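You operate a simulated robot arm through the tools that you are given. There is no shell and no other tool. Be economical: measure what you need, move in short steps, check, and stop when the job is done.

You run a simulated robot arm. Do the job below in one go: nothing can be reset, and whatever is moved stays where it is left.

Task
Take the red-knob basket and leave it on the small white saucer.

Only the result counts: the job must be done as asked and must still hold three seconds after the hand-in. Knocking over, shifting, dropping, spilling or breaking anything else fails it.

Robot
A 7-joint arm with a two-finger parallel gripper, fixed in place. Base frame: the origin is at the foot of the arm, x ahead of it, y to its left, z up; the work surface is at about z = 0. Units: cm, degrees, N and s.
With the tool pointing down near the work surface it reaches from about 24 to 62 cm from the base axis. Its first joint turns from -66.0 to 66.0 degrees. Payload 2.6 kg.
The tool frame sits at the grasp point between the pads (the TCP): z along the fingers, y along the line on which they close. The tips reach 3 cm beyond it. The gripper opens to 9.4 cm. The fingers are 2.8 cm wide and 1 cm thick; the gripper's body (5 by 9.6 cm) begins 5.5 cm behind the TCP.
Orientation is that of the tool frame in the base frame, as [roll, pitch, yaw] about the fixed x, y, z axes, in that order (R = Rz(yaw) Ry(pitch) Rx(roll)). With the fingers straight down and closing along the base's y, the tool's x points along the base's -x, its y along +y and its z along -z.

Tools
- The arm moves only by the tool apply_moves. Its argument "commands" is a list of rows, each an object (a shift or turn left out is 0, a gripper value left out holds the last) with "xyz": the shift along the base's x, y, z in units of 250 mm (1.0 is 250 mm), a list of three; "dr": the turn, a rotation vector about the base's x, y, z in units of 120 degrees (1.0 is 120 degrees), a list of three; "fingers": the closure, from 0 (fully open) to 1 (shut). In form: [{"xyz": [dx, dy, dz], "dr": [rx, ry, rz], "fingers": fingers}, ...]. A call has 1 to 10 rows; each row is the pose to reach, as a shift and turn from the pose commanded when the call began. A call with a number of a shift or a turn outside -1 to 1 is refused whole. Each row takes 0.2 s and may step no farther than 5 cm and 8.6 degrees from the row before; otherwise, or with a gripper value out of range, the whole call is refused. Where a pose cannot be reached the arm comes as near as it can. A force on the tool above 40 N (or 10 N above the force at the start of the call, whichever is more), or a blocked arm, ends the call early, and 0.2 s more pass. The fingers move at their own pace (about 7.2 cm/s each) and stop on an object; they squeeze with about 44 N. The grip force told is the motor's: it shows also when the fingers shut on nothing. Time passes only in rows, and 0.2 s behind the last, so rows that repeat a pose let the fingers close. It gives the time, the measured TCP pose, the force on the tool (base axes), the opening and the grip force at its end, in the units of the frame above (readings bear some noise).
- Cameras (640 x 400 px; columns grow to the right, rows downward): "scene" is fixed at [3.34, 43, 56.51]; the picture's right is [-0.79, -0.62, 0.00], its down [-0.33, 0.43, -0.84] and it looks along [0.52, -0.66, -0.54] (base axes); focal length 361 px, centre (320, 200). "wrist" rides on the gripper at [7.6, 1.4, -10.3] in the tool frame; the picture's right is [-0.18, 0.98, 0.00], its down [-0.75, -0.14, -0.64] and it looks along [-0.63, -0.12, 0.77] (tool axes); focal length 243 px, centre (320, 200). There is no depth. A picture from a camera that has moved, and an enlarged one, comes with that camera's place and axes in the base frame and with its lens.
- capture(camera): a new picture of that camera. It takes no simulated time.
- inspect(camera, box): a new picture of the part [left, top, right, bottom] of that camera's present view, enlarged. It takes no simulated time.
- hand_in(): hands the job in; it is judged then, once.

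Go step by step. Nothing tells you positions but the pictures and the camera data: compare them with the known pose of the tool, close in by small moves and look again before you grip or let go. The budget is 90 turns and 36 pictures, counting those below and the enlarged ones. Unless the task says otherwise, let go and move clear before handing in, and close with one line.

The tools are called after "Request:" as a command line: name --argument value ..., lists and objects as JSON in quotes. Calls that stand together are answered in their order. apply_moves: Moves the arm, as the interface text tells. Its arguments: {"type":"object","properties":{"commands":{"type":"array","items":{"type":"object","properties":{"xyz":{"type":"array","items":{"type":"number"}},"dr":{"type":"array","items":{"type":"number"}},"fingers":{"type":"number"}}}}},"required":["commands"]} The other tools are called the same way: capture (camera) takes a picture; inspect (camera, box) takes an enlarged picture of a part of a camera's view; hand_in () hands the job in.

At the start:

```text
time_s: 0.0
ee_pos: [34.6, -12.98, 25.7]
orientation: [-179.9, 0.0, -179.9]
ft_force: [-0.3, 0.0, -0.3]
gripper_width: 9.41
grasp_force: 0.0
```

scene: 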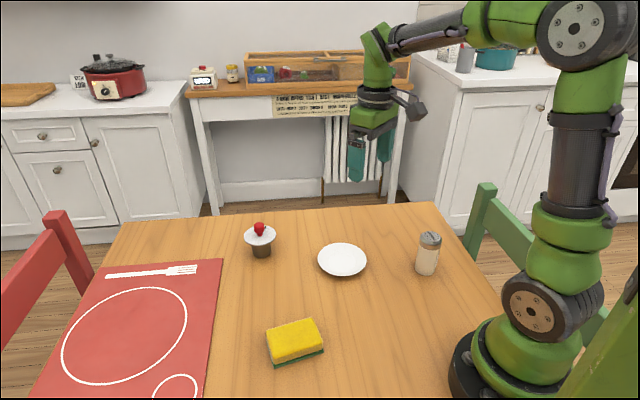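
wrist: 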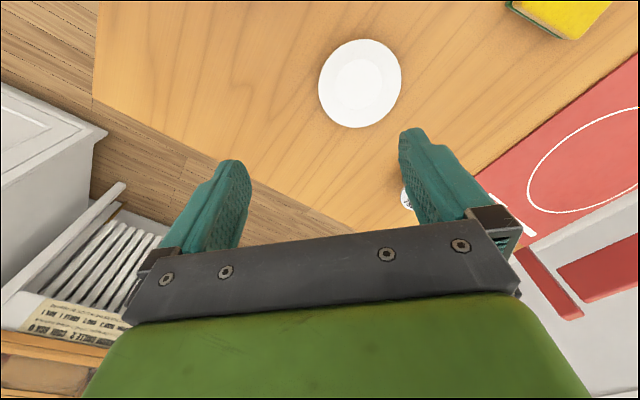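

I see a small object with a red knob at about (260,240) in the scene picture, and the white saucer at about (342,260). I'll enlarge both to get their shapes.

Request:
inspect --camera "scene" --box '[220, 200, 300, 270]'

Request:
inspect --camera "scene" --box '[220, 190, 460, 340]'

```text
5.71 times, centred on (260, 235) of scene
camera zoom: at [3.34, 43.0, 56.51], right [-0.79, -0.62, 0.0], down [-0.33, 0.43, -0.84], along [0.52, -0.66, -0.54], focal length 2064 px, centre (663, 0)
```

zoom: 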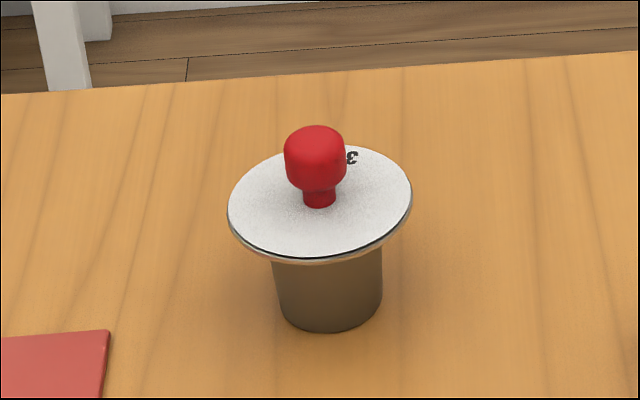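

```text
2.67 times, centred on (340, 265) of scene
camera zoom: at [3.34, 43.0, 56.51], right [-0.79, -0.62, 0.0], down [-0.33, 0.43, -0.84], along [0.52, -0.66, -0.54], focal length 963 px, centre (267, 27)
```

zoom: 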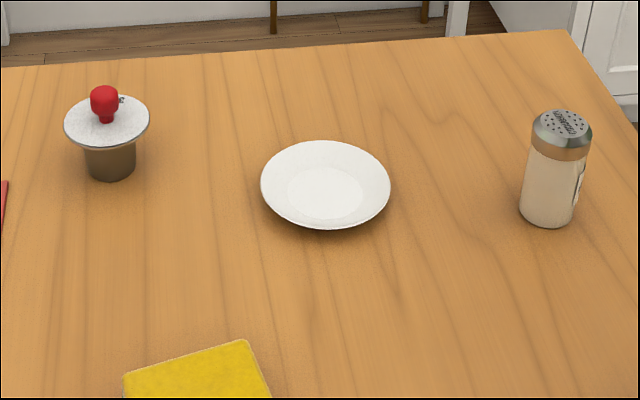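

The basket looks to be at about (53.8, 1.1). Its disc lid is at z≈5.6 and 7.3 cm wide, and the knob is 2.4 cm wide at z≈6.7–9. The saucer centre is near (37.1, -7.7). I'll move above the basket and check.

Request:
apply_moves --commands '[{"xyz": [0.128, 0.0935, -0.02]}, {"xyz": [0.256, 0.187, -0.04]}, {"xyz": [0.384, 0.2805, -0.06]}, {"xyz": [0.512, 0.374, -0.08]}, {"xyz": [0.64, 0.4675, -0.1]}, {"xyz": [0.768, 0.561, -0.12]}, {"xyz": [0.768, 0.561, -0.25]}, {"xyz": [0.768, 0.561, -0.38]}, {"xyz": [0.768, 0.561, -0.38]}]'

Request:
capture --camera "wrist"

Request:
inspect --camera "scene" --box '[200, 140, 320, 270]'

```text
time_s: 2.0
ee_pos: [53.93, 1.26, 16.21]
orientation: [179.9, 0.0, 180.0]
ft_force: [0.1, 0.1, 0.6]
gripper_width: 9.4
grasp_force: 0.1
```

```text
31 pictures are left
camera wrist: at [46.15, 2.75, 26.4], right [0.18, 0.98, 0.0], down [0.75, -0.14, 0.64], along [0.63, -0.12, -0.77], focal length 243 px, centre (320, 200)
```

wrist: 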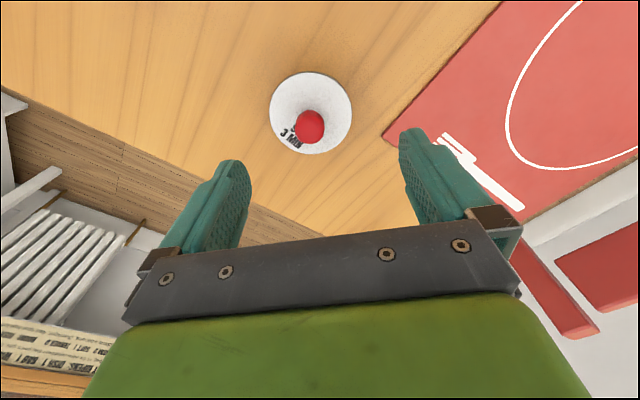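

```text
3.08 times, centred on (260, 205) of scene
camera zoom: at [3.34, 43.0, 56.51], right [-0.79, -0.62, 0.0], down [-0.33, 0.43, -0.84], along [0.52, -0.66, -0.54], focal length 1111 px, centre (505, 185)
```

zoom: 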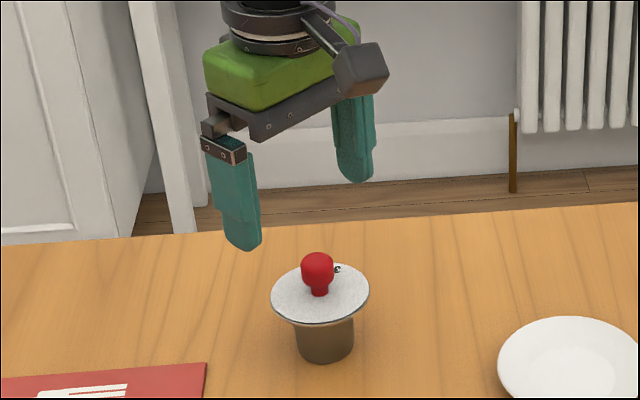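

The wrist camera puts the knob at about (53.7, 0.55). I'll centre on that, lower to just over knob height and look again.

Request:
apply_moves --commands '[{"xyz": [-0.008, -0.026, -0.1]}, {"xyz": [-0.008, -0.026, -0.188]}, {"xyz": [-0.008, -0.026, -0.188], "fingers": 0.4}, {"xyz": [-0.008, -0.026, -0.188], "fingers": 0.4}]'

Request:
capture --camera "wrist"

Request:
inspect --camera "scene" --box '[210, 170, 310, 270]'

```text
time_s: 3.0
ee_pos: [53.7, 0.36, 11.43]
orientation: [180.0, 0.0, -180.0]
ft_force: [-0.4, -0.4, -0.1]
gripper_width: 5.62
grasp_force: 0.0
```

```text
29 pictures are left
camera wrist: at [46.04, 1.92, 21.73], right [0.18, 0.98, 0.0], down [0.75, -0.14, 0.64], along [0.63, -0.12, -0.77], focal length 243 px, centre (320, 200)
```

wrist: 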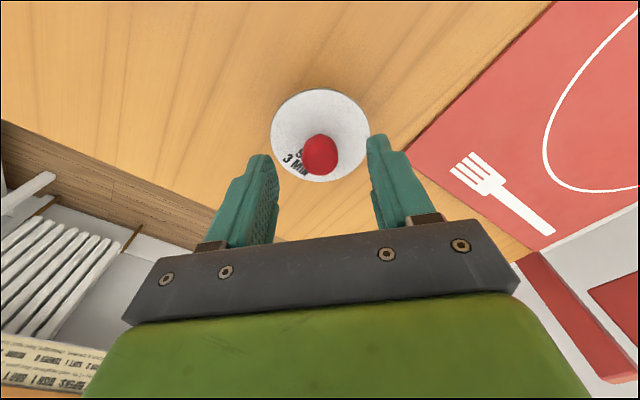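

```text
4.00 times, centred on (260, 220) of scene
camera zoom: at [3.34, 43.0, 56.51], right [-0.79, -0.62, 0.0], down [-0.33, 0.43, -0.84], along [0.52, -0.66, -0.54], focal length 1444 px, centre (560, 120)
```

zoom: 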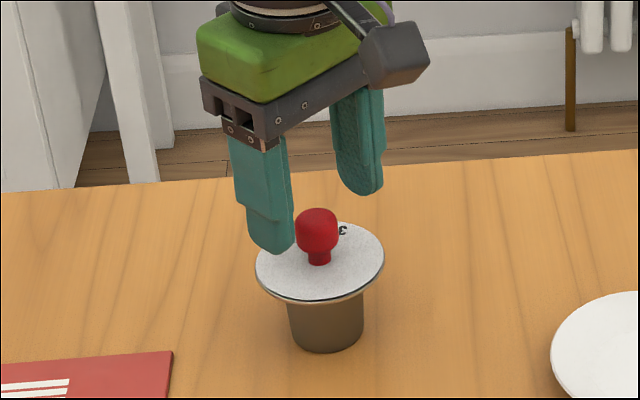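

The knob is at about (53.6, 0.54), with the TCP at y=0.36. I'll shift y by +0.18 and lower to z≈9.2, which leaves the tips just above the disc. Then I'll check before gripping.

Request:
apply_moves --commands '[{"xyz": [-0.004, 0.007, -0.04]}, {"xyz": [-0.004, 0.007, -0.07]}, {"xyz": [-0.004, 0.007, -0.09]}, {"xyz": [-0.004, 0.007, -0.09]}]'

Request:
inspect --camera "scene" --box '[230, 195, 290, 265]'

Request:
capture --camera "wrist"

```text
time_s: 4.0
ee_pos: [53.68, 0.55, 9.29]
orientation: [-180.0, 0.0, -180.0]
ft_force: [0.1, 1.4, 0.4]
gripper_width: 5.62
grasp_force: 0.0
```

```text
5.71 times, centred on (260, 230) of scene
camera zoom: at [3.34, 43.0, 56.51], right [-0.79, -0.62, 0.0], down [-0.33, 0.43, -0.84], along [0.52, -0.66, -0.54], focal length 2064 px, centre (663, 29)
```

zoom: 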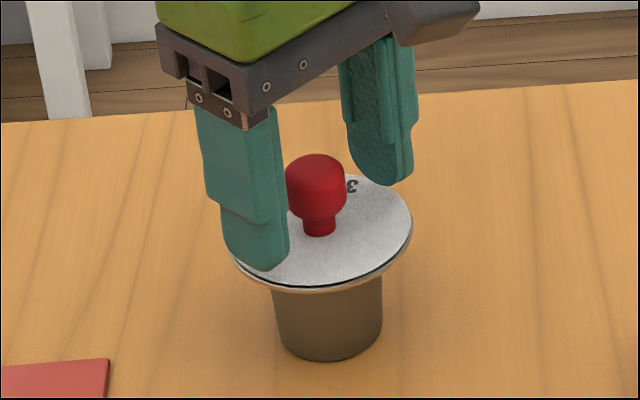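

```text
26 pictures are left
camera wrist: at [45.92, 2.07, 19.46], right [0.18, 0.98, 0.0], down [0.75, -0.14, 0.64], along [0.63, -0.12, -0.77], focal length 243 px, centre (320, 200)
```

wrist: 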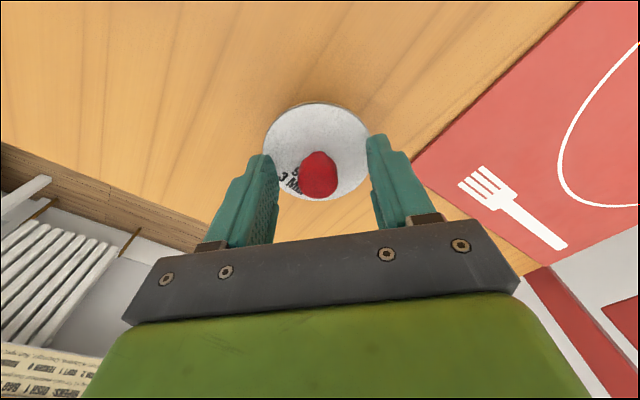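

The knob is centred between the pads and the tips are clear of the disc. I'll close on the knob.

Request:
apply_moves --commands '[{"fingers": 0.6}, {"fingers": 0.75}, {"fingers": 1.0}, {"fingers": 1.0}, {"fingers": 1.0}]'

Request:
inspect --camera "scene" --box '[230, 195, 290, 265]'

```text
time_s: 5.2
ee_pos: [53.49, 0.53, 9.27]
orientation: [-180.0, 0.1, 180.0]
ft_force: [-0.9, 1.2, 0.5]
gripper_width: 2.17
grasp_force: 44.1
```

```text
5.71 times, centred on (260, 230) of scene
camera zoom: at [3.35, 43.0, 56.51], right [-0.79, -0.62, 0.0], down [-0.33, 0.43, -0.84], along [0.52, -0.66, -0.54], focal length 2064 px, centre (663, 29)
```

zoom: 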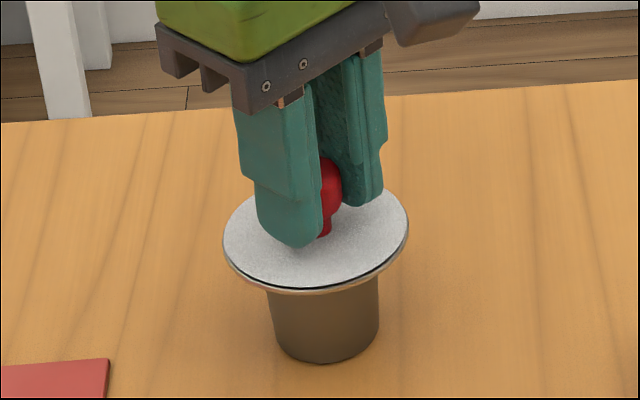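

The knob is held at 2.17 cm opening. I'll lift about 1.2 cm to see whether the basket comes along with its lid.

Request:
apply_moves --commands '[{"xyz": [0, 0, 0.012]}, {"xyz": [0, 0, 0.024]}, {"xyz": [0, 0, 0.036]}, {"xyz": [0, 0, 0.048]}, {"xyz": [0, 0, 0.048]}]'

Request:
inspect --camera "scene" --box '[230, 195, 290, 265]'

```text
time_s: 6.4
ee_pos: [53.57, 0.47, 10.51]
orientation: [180.0, 0.0, -180.0]
ft_force: [0.4, 0.2, -0.1]
gripper_width: 2.15
grasp_force: 43.1
```

```text
5.71 times, centred on (260, 230) of scene
camera zoom: at [3.34, 43.0, 56.51], right [-0.79, -0.62, 0.0], down [-0.33, 0.43, -0.84], along [0.52, -0.66, -0.54], focal length 2064 px, centre (663, 29)
```

zoom: 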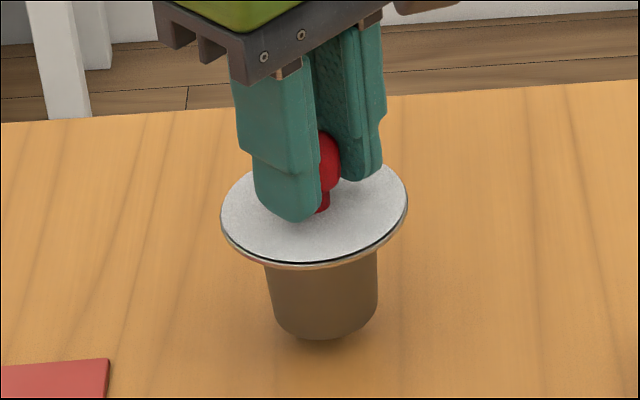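

The basket and lid rise together. I'll raise it to z≈17 and carry it over the saucer at about (36.7, -8.0).

Request:
apply_moves --commands '[{"xyz": [0, 0, 0.1]}, {"xyz": [0, 0, 0.2]}, {"xyz": [-0.06, -0.03, 0.26]}, {"xyz": [-0.16, -0.08, 0.26]}, {"xyz": [-0.26, -0.13, 0.26]}, {"xyz": [-0.36, -0.18, 0.26]}, {"xyz": [-0.46, -0.23, 0.26]}, {"xyz": [-0.56, -0.28, 0.26]}, {"xyz": [-0.63, -0.32, 0.26]}, {"xyz": [-0.676, -0.34, 0.26]}]'

Request:
inspect --camera "scene" --box '[280, 170, 400, 300]'

Request:
capture --camera "wrist"

```text
time_s: 8.6
ee_pos: [36.6, -7.79, 16.89]
orientation: [180.0, 0.0, -180.0]
ft_force: [-0.5, -0.5, 0.0]
gripper_width: 2.16
grasp_force: 43.9
```

```text
3.08 times, centred on (340, 235) of scene
camera zoom: at [3.35, 43.0, 56.51], right [-0.79, -0.62, 0.0], down [-0.33, 0.43, -0.84], along [0.52, -0.66, -0.54], focal length 1111 px, centre (258, 92)
```

zoom: 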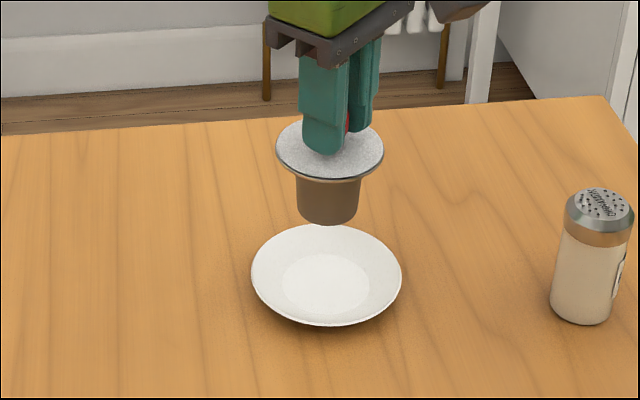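

```text
22 pictures are left
camera wrist: at [28.88, -6.34, 27.16], right [0.18, 0.98, 0.0], down [0.75, -0.14, 0.64], along [0.63, -0.12, -0.77], focal length 243 px, centre (320, 200)
```

wrist: 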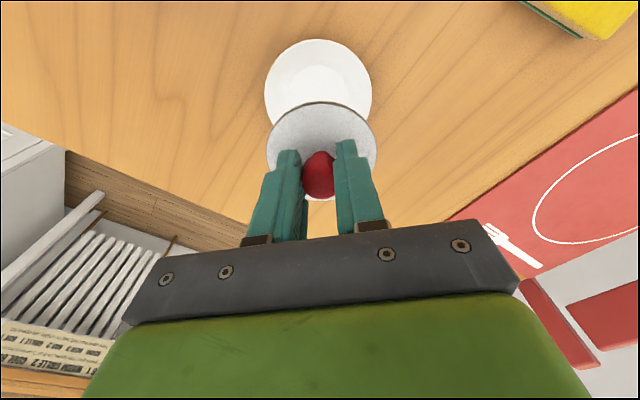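

The basket is lined up over the saucer's well within a few millimetres. I'll descend to leave a small gap and check again.

Request:
apply_moves --commands '[{"xyz": [0.005, -0.002, -0.08]}, {"xyz": [0.005, -0.002, -0.16]}, {"xyz": [0.005, -0.002, -0.22]}, {"xyz": [0.005, -0.002, -0.22]}]'

Request:
inspect --camera "scene" --box '[300, 210, 385, 290]'

```text
time_s: 9.6
ee_pos: [36.78, -7.96, 11.53]
orientation: [179.9, 0.0, -180.0]
ft_force: [-0.4, 0.6, -0.3]
gripper_width: 2.17
grasp_force: 44.3
```

```text
5.00 times, centred on (342, 250) of scene
camera zoom: at [3.35, 43.0, 56.51], right [-0.79, -0.62, 0.0], down [-0.33, 0.43, -0.84], along [0.52, -0.66, -0.54], focal length 1806 px, centre (208, -50)
```

zoom: 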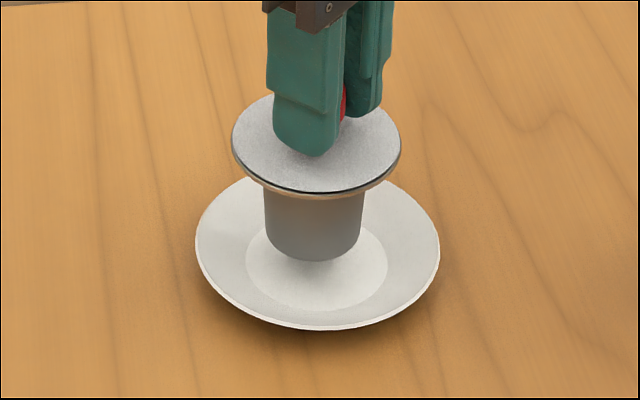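

It's still centred over the well with roughly 1.3 cm to go. I'll lower in small steps and watch the force.

Request:
apply_moves --commands '[{"xyz": [0, 0, -0.014]}, {"xyz": [0, 0, -0.028]}, {"xyz": [0, 0, -0.036]}, {"xyz": [0, 0, -0.042]}, {"xyz": [0, 0, -0.042]}]'

Request:
inspect --camera "scene" --box '[300, 210, 385, 290]'

```text
time_s: 10.8
ee_pos: [36.73, -8.03, 10.38]
orientation: [-180.0, 0.0, -180.0]
ft_force: [-1.2, -0.5, 0.1]
gripper_width: 2.15
grasp_force: 44.9
```

```text
5.00 times, centred on (342, 250) of scene
camera zoom: at [3.34, 43.0, 56.51], right [-0.79, -0.62, 0.0], down [-0.33, 0.43, -0.84], along [0.52, -0.66, -0.54], focal length 1806 px, centre (208, -50)
```

zoom: 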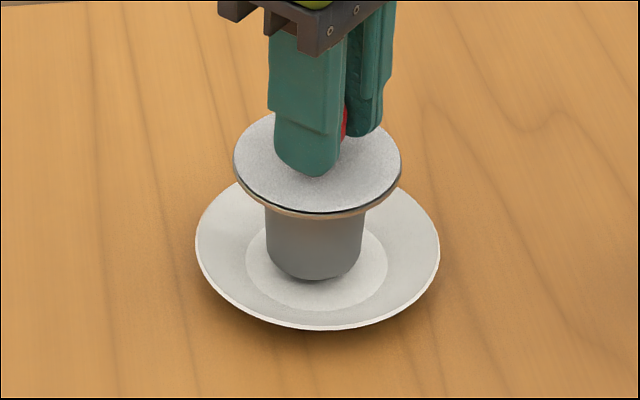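

No contact yet, with the bottom at about z=1.1. I'll keep going in 1 mm steps.

Request:
apply_moves --commands '[{"xyz": [0, 0, -0.004]}, {"xyz": [0, 0, -0.008]}, {"xyz": [0, 0, -0.012]}, {"xyz": [0, 0, -0.012]}]'

```text
time_s: 11.8
ee_pos: [36.75, -7.91, 10.0]
orientation: [-180.0, 0.0, -180.0]
ft_force: [-0.7, 1.1, -0.4]
gripper_width: 2.15
grasp_force: 44.1
```

Request:
apply_moves --commands '[{"xyz": [0, 0, -0.004]}, {"xyz": [0, 0, -0.008]}, {"xyz": [0, 0, -0.008]}]'

Request:
inspect --camera "scene" --box '[310, 220, 375, 285]'

```text
time_s: 12.6
ee_pos: [36.71, -8.12, 9.91]
orientation: [-180.0, -0.1, 179.9]
ft_force: [0.2, -0.1, 0.2]
gripper_width: 2.15
grasp_force: 44.4
```

```text
6.15 times, centred on (342, 252) of scene
camera zoom: at [3.34, 43.0, 56.51], right [-0.79, -0.62, 0.0], down [-0.33, 0.43, -0.84], along [0.52, -0.66, -0.54], focal length 2222 px, centre (182, -123)
```

zoom: 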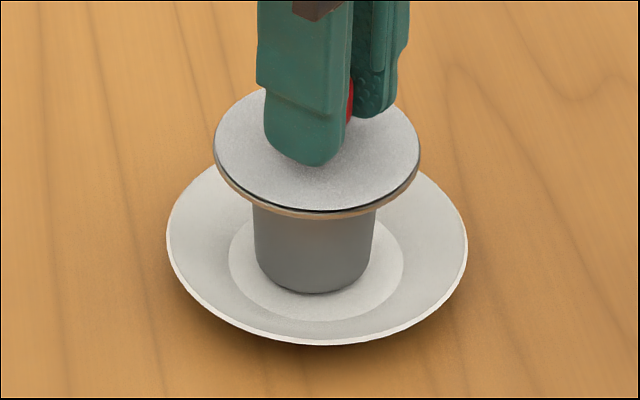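

The basket is almost down, but there is no contact force yet. I'll go a few more millimetres.

Request:
apply_moves --commands '[{"xyz": [0, 0, -0.004]}, {"xyz": [0, 0, -0.008]}, {"xyz": [0, 0, -0.008]}]'

```text
time_s: 13.4
ee_pos: [36.75, -7.85, 9.77]
orientation: [180.0, 0.0, 180.0]
ft_force: [0.5, -0.3, -0.3]
gripper_width: 2.17
grasp_force: 44.1
```

Request:
apply_moves --commands '[{"xyz": [0, 0, -0.004]}, {"xyz": [0, 0, -0.008]}, {"xyz": [0, 0, -0.008]}]'

Request:
inspect --camera "scene" --box '[310, 220, 375, 285]'

```text
time_s: 14.2
ee_pos: [36.65, -7.94, 9.59]
orientation: [179.9, 0.2, 179.9]
ft_force: [-5.4, -0.1, 25.3]
gripper_width: 2.19
grasp_force: 44.1
```

```text
6.15 times, centred on (342, 252) of scene
camera zoom: at [3.33, 43.01, 56.51], right [-0.79, -0.62, 0.0], down [-0.33, 0.43, -0.84], along [0.52, -0.66, -0.54], focal length 2222 px, centre (182, -123)
```

zoom: 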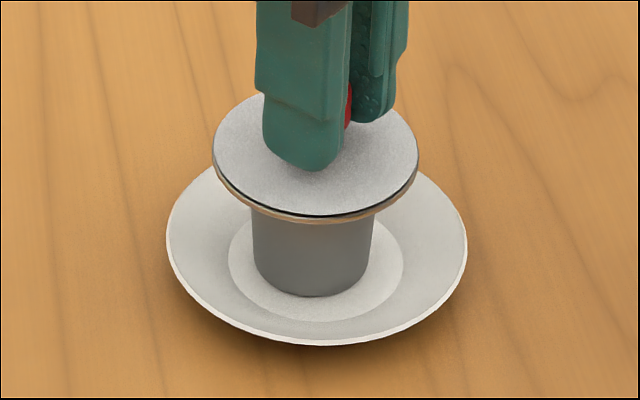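

Contact was made at 25 N. I'll ease up about 1 mm to relieve the load, then open gently.

Request:
apply_moves --commands '[{"xyz": [0, 0, 0.004]}, {"xyz": [0, 0, 0.004]}]'

```text
time_s: 14.8
ee_pos: [36.65, -7.95, 9.72]
orientation: [-180.0, 0.1, 180.0]
ft_force: [0.2, -1.5, 16.9]
gripper_width: 2.16
grasp_force: 44.3
```

Request:
apply_moves --commands '[{"xyz": [0, 0, 0.003]}, {"xyz": [0, 0, 0.003]}]'

```text
time_s: 15.4
ee_pos: [36.75, -8.07, 9.65]
orientation: [-180.0, 0.0, -179.9]
ft_force: [4.1, -0.7, 5.0]
gripper_width: 2.16
grasp_force: 43.9
```

The load is down to about 5 N with the basket seated. I'll open the fingers part way.

Request:
apply_moves --commands '[{"fingers": 0.72}, {"fingers": 0.65}, {"fingers": 0.5}, {"fingers": 0.4}, {"fingers": 0.4}]'

Request:
inspect --camera "scene" --box '[310, 210, 375, 285]'

```text
time_s: 16.6
ee_pos: [36.7, -7.93, 9.72]
orientation: [179.9, 0.0, 180.0]
ft_force: [0.2, -0.2, -0.3]
gripper_width: 5.63
grasp_force: 0.1
```

```text
5.33 times, centred on (342, 248) of scene
camera zoom: at [3.34, 43.0, 56.51], right [-0.79, -0.62, 0.0], down [-0.33, 0.43, -0.84], along [0.52, -0.66, -0.54], focal length 1926 px, centre (200, -53)
```

zoom: 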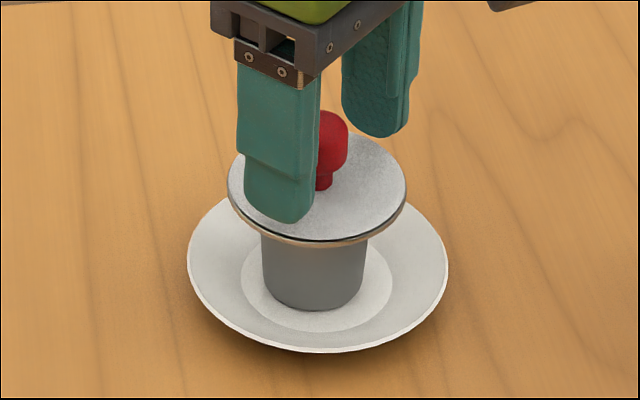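

The basket stands upright on the saucer and the fingers are free. I'll lift straight up and clear.

Request:
apply_moves --commands '[{"xyz": [0, 0, 0.06]}, {"xyz": [0, 0, 0.16]}, {"xyz": [0, 0, 0.3]}, {"xyz": [0, 0, 0.45]}, {"xyz": [0, 0, 0.45]}]'

Request:
capture --camera "scene"

```text
time_s: 17.8
ee_pos: [36.61, -8.07, 21.11]
orientation: [-179.9, 0.1, 180.0]
ft_force: [-0.4, 0.2, -0.4]
gripper_width: 5.64
grasp_force: 0.0
```

```text
16 pictures are left
```

scene: 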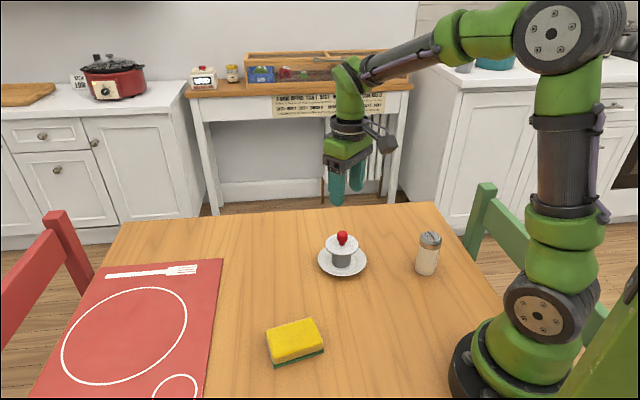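

The basket is centred on the saucer, everything else is where it was, and the arm is clear. I'll hand in now.

Request:
hand_in

```text
The job is handed in.
```

The red-knob basket is standing upright on the small white saucer, nothing else appears to have moved, and the job is handed in.
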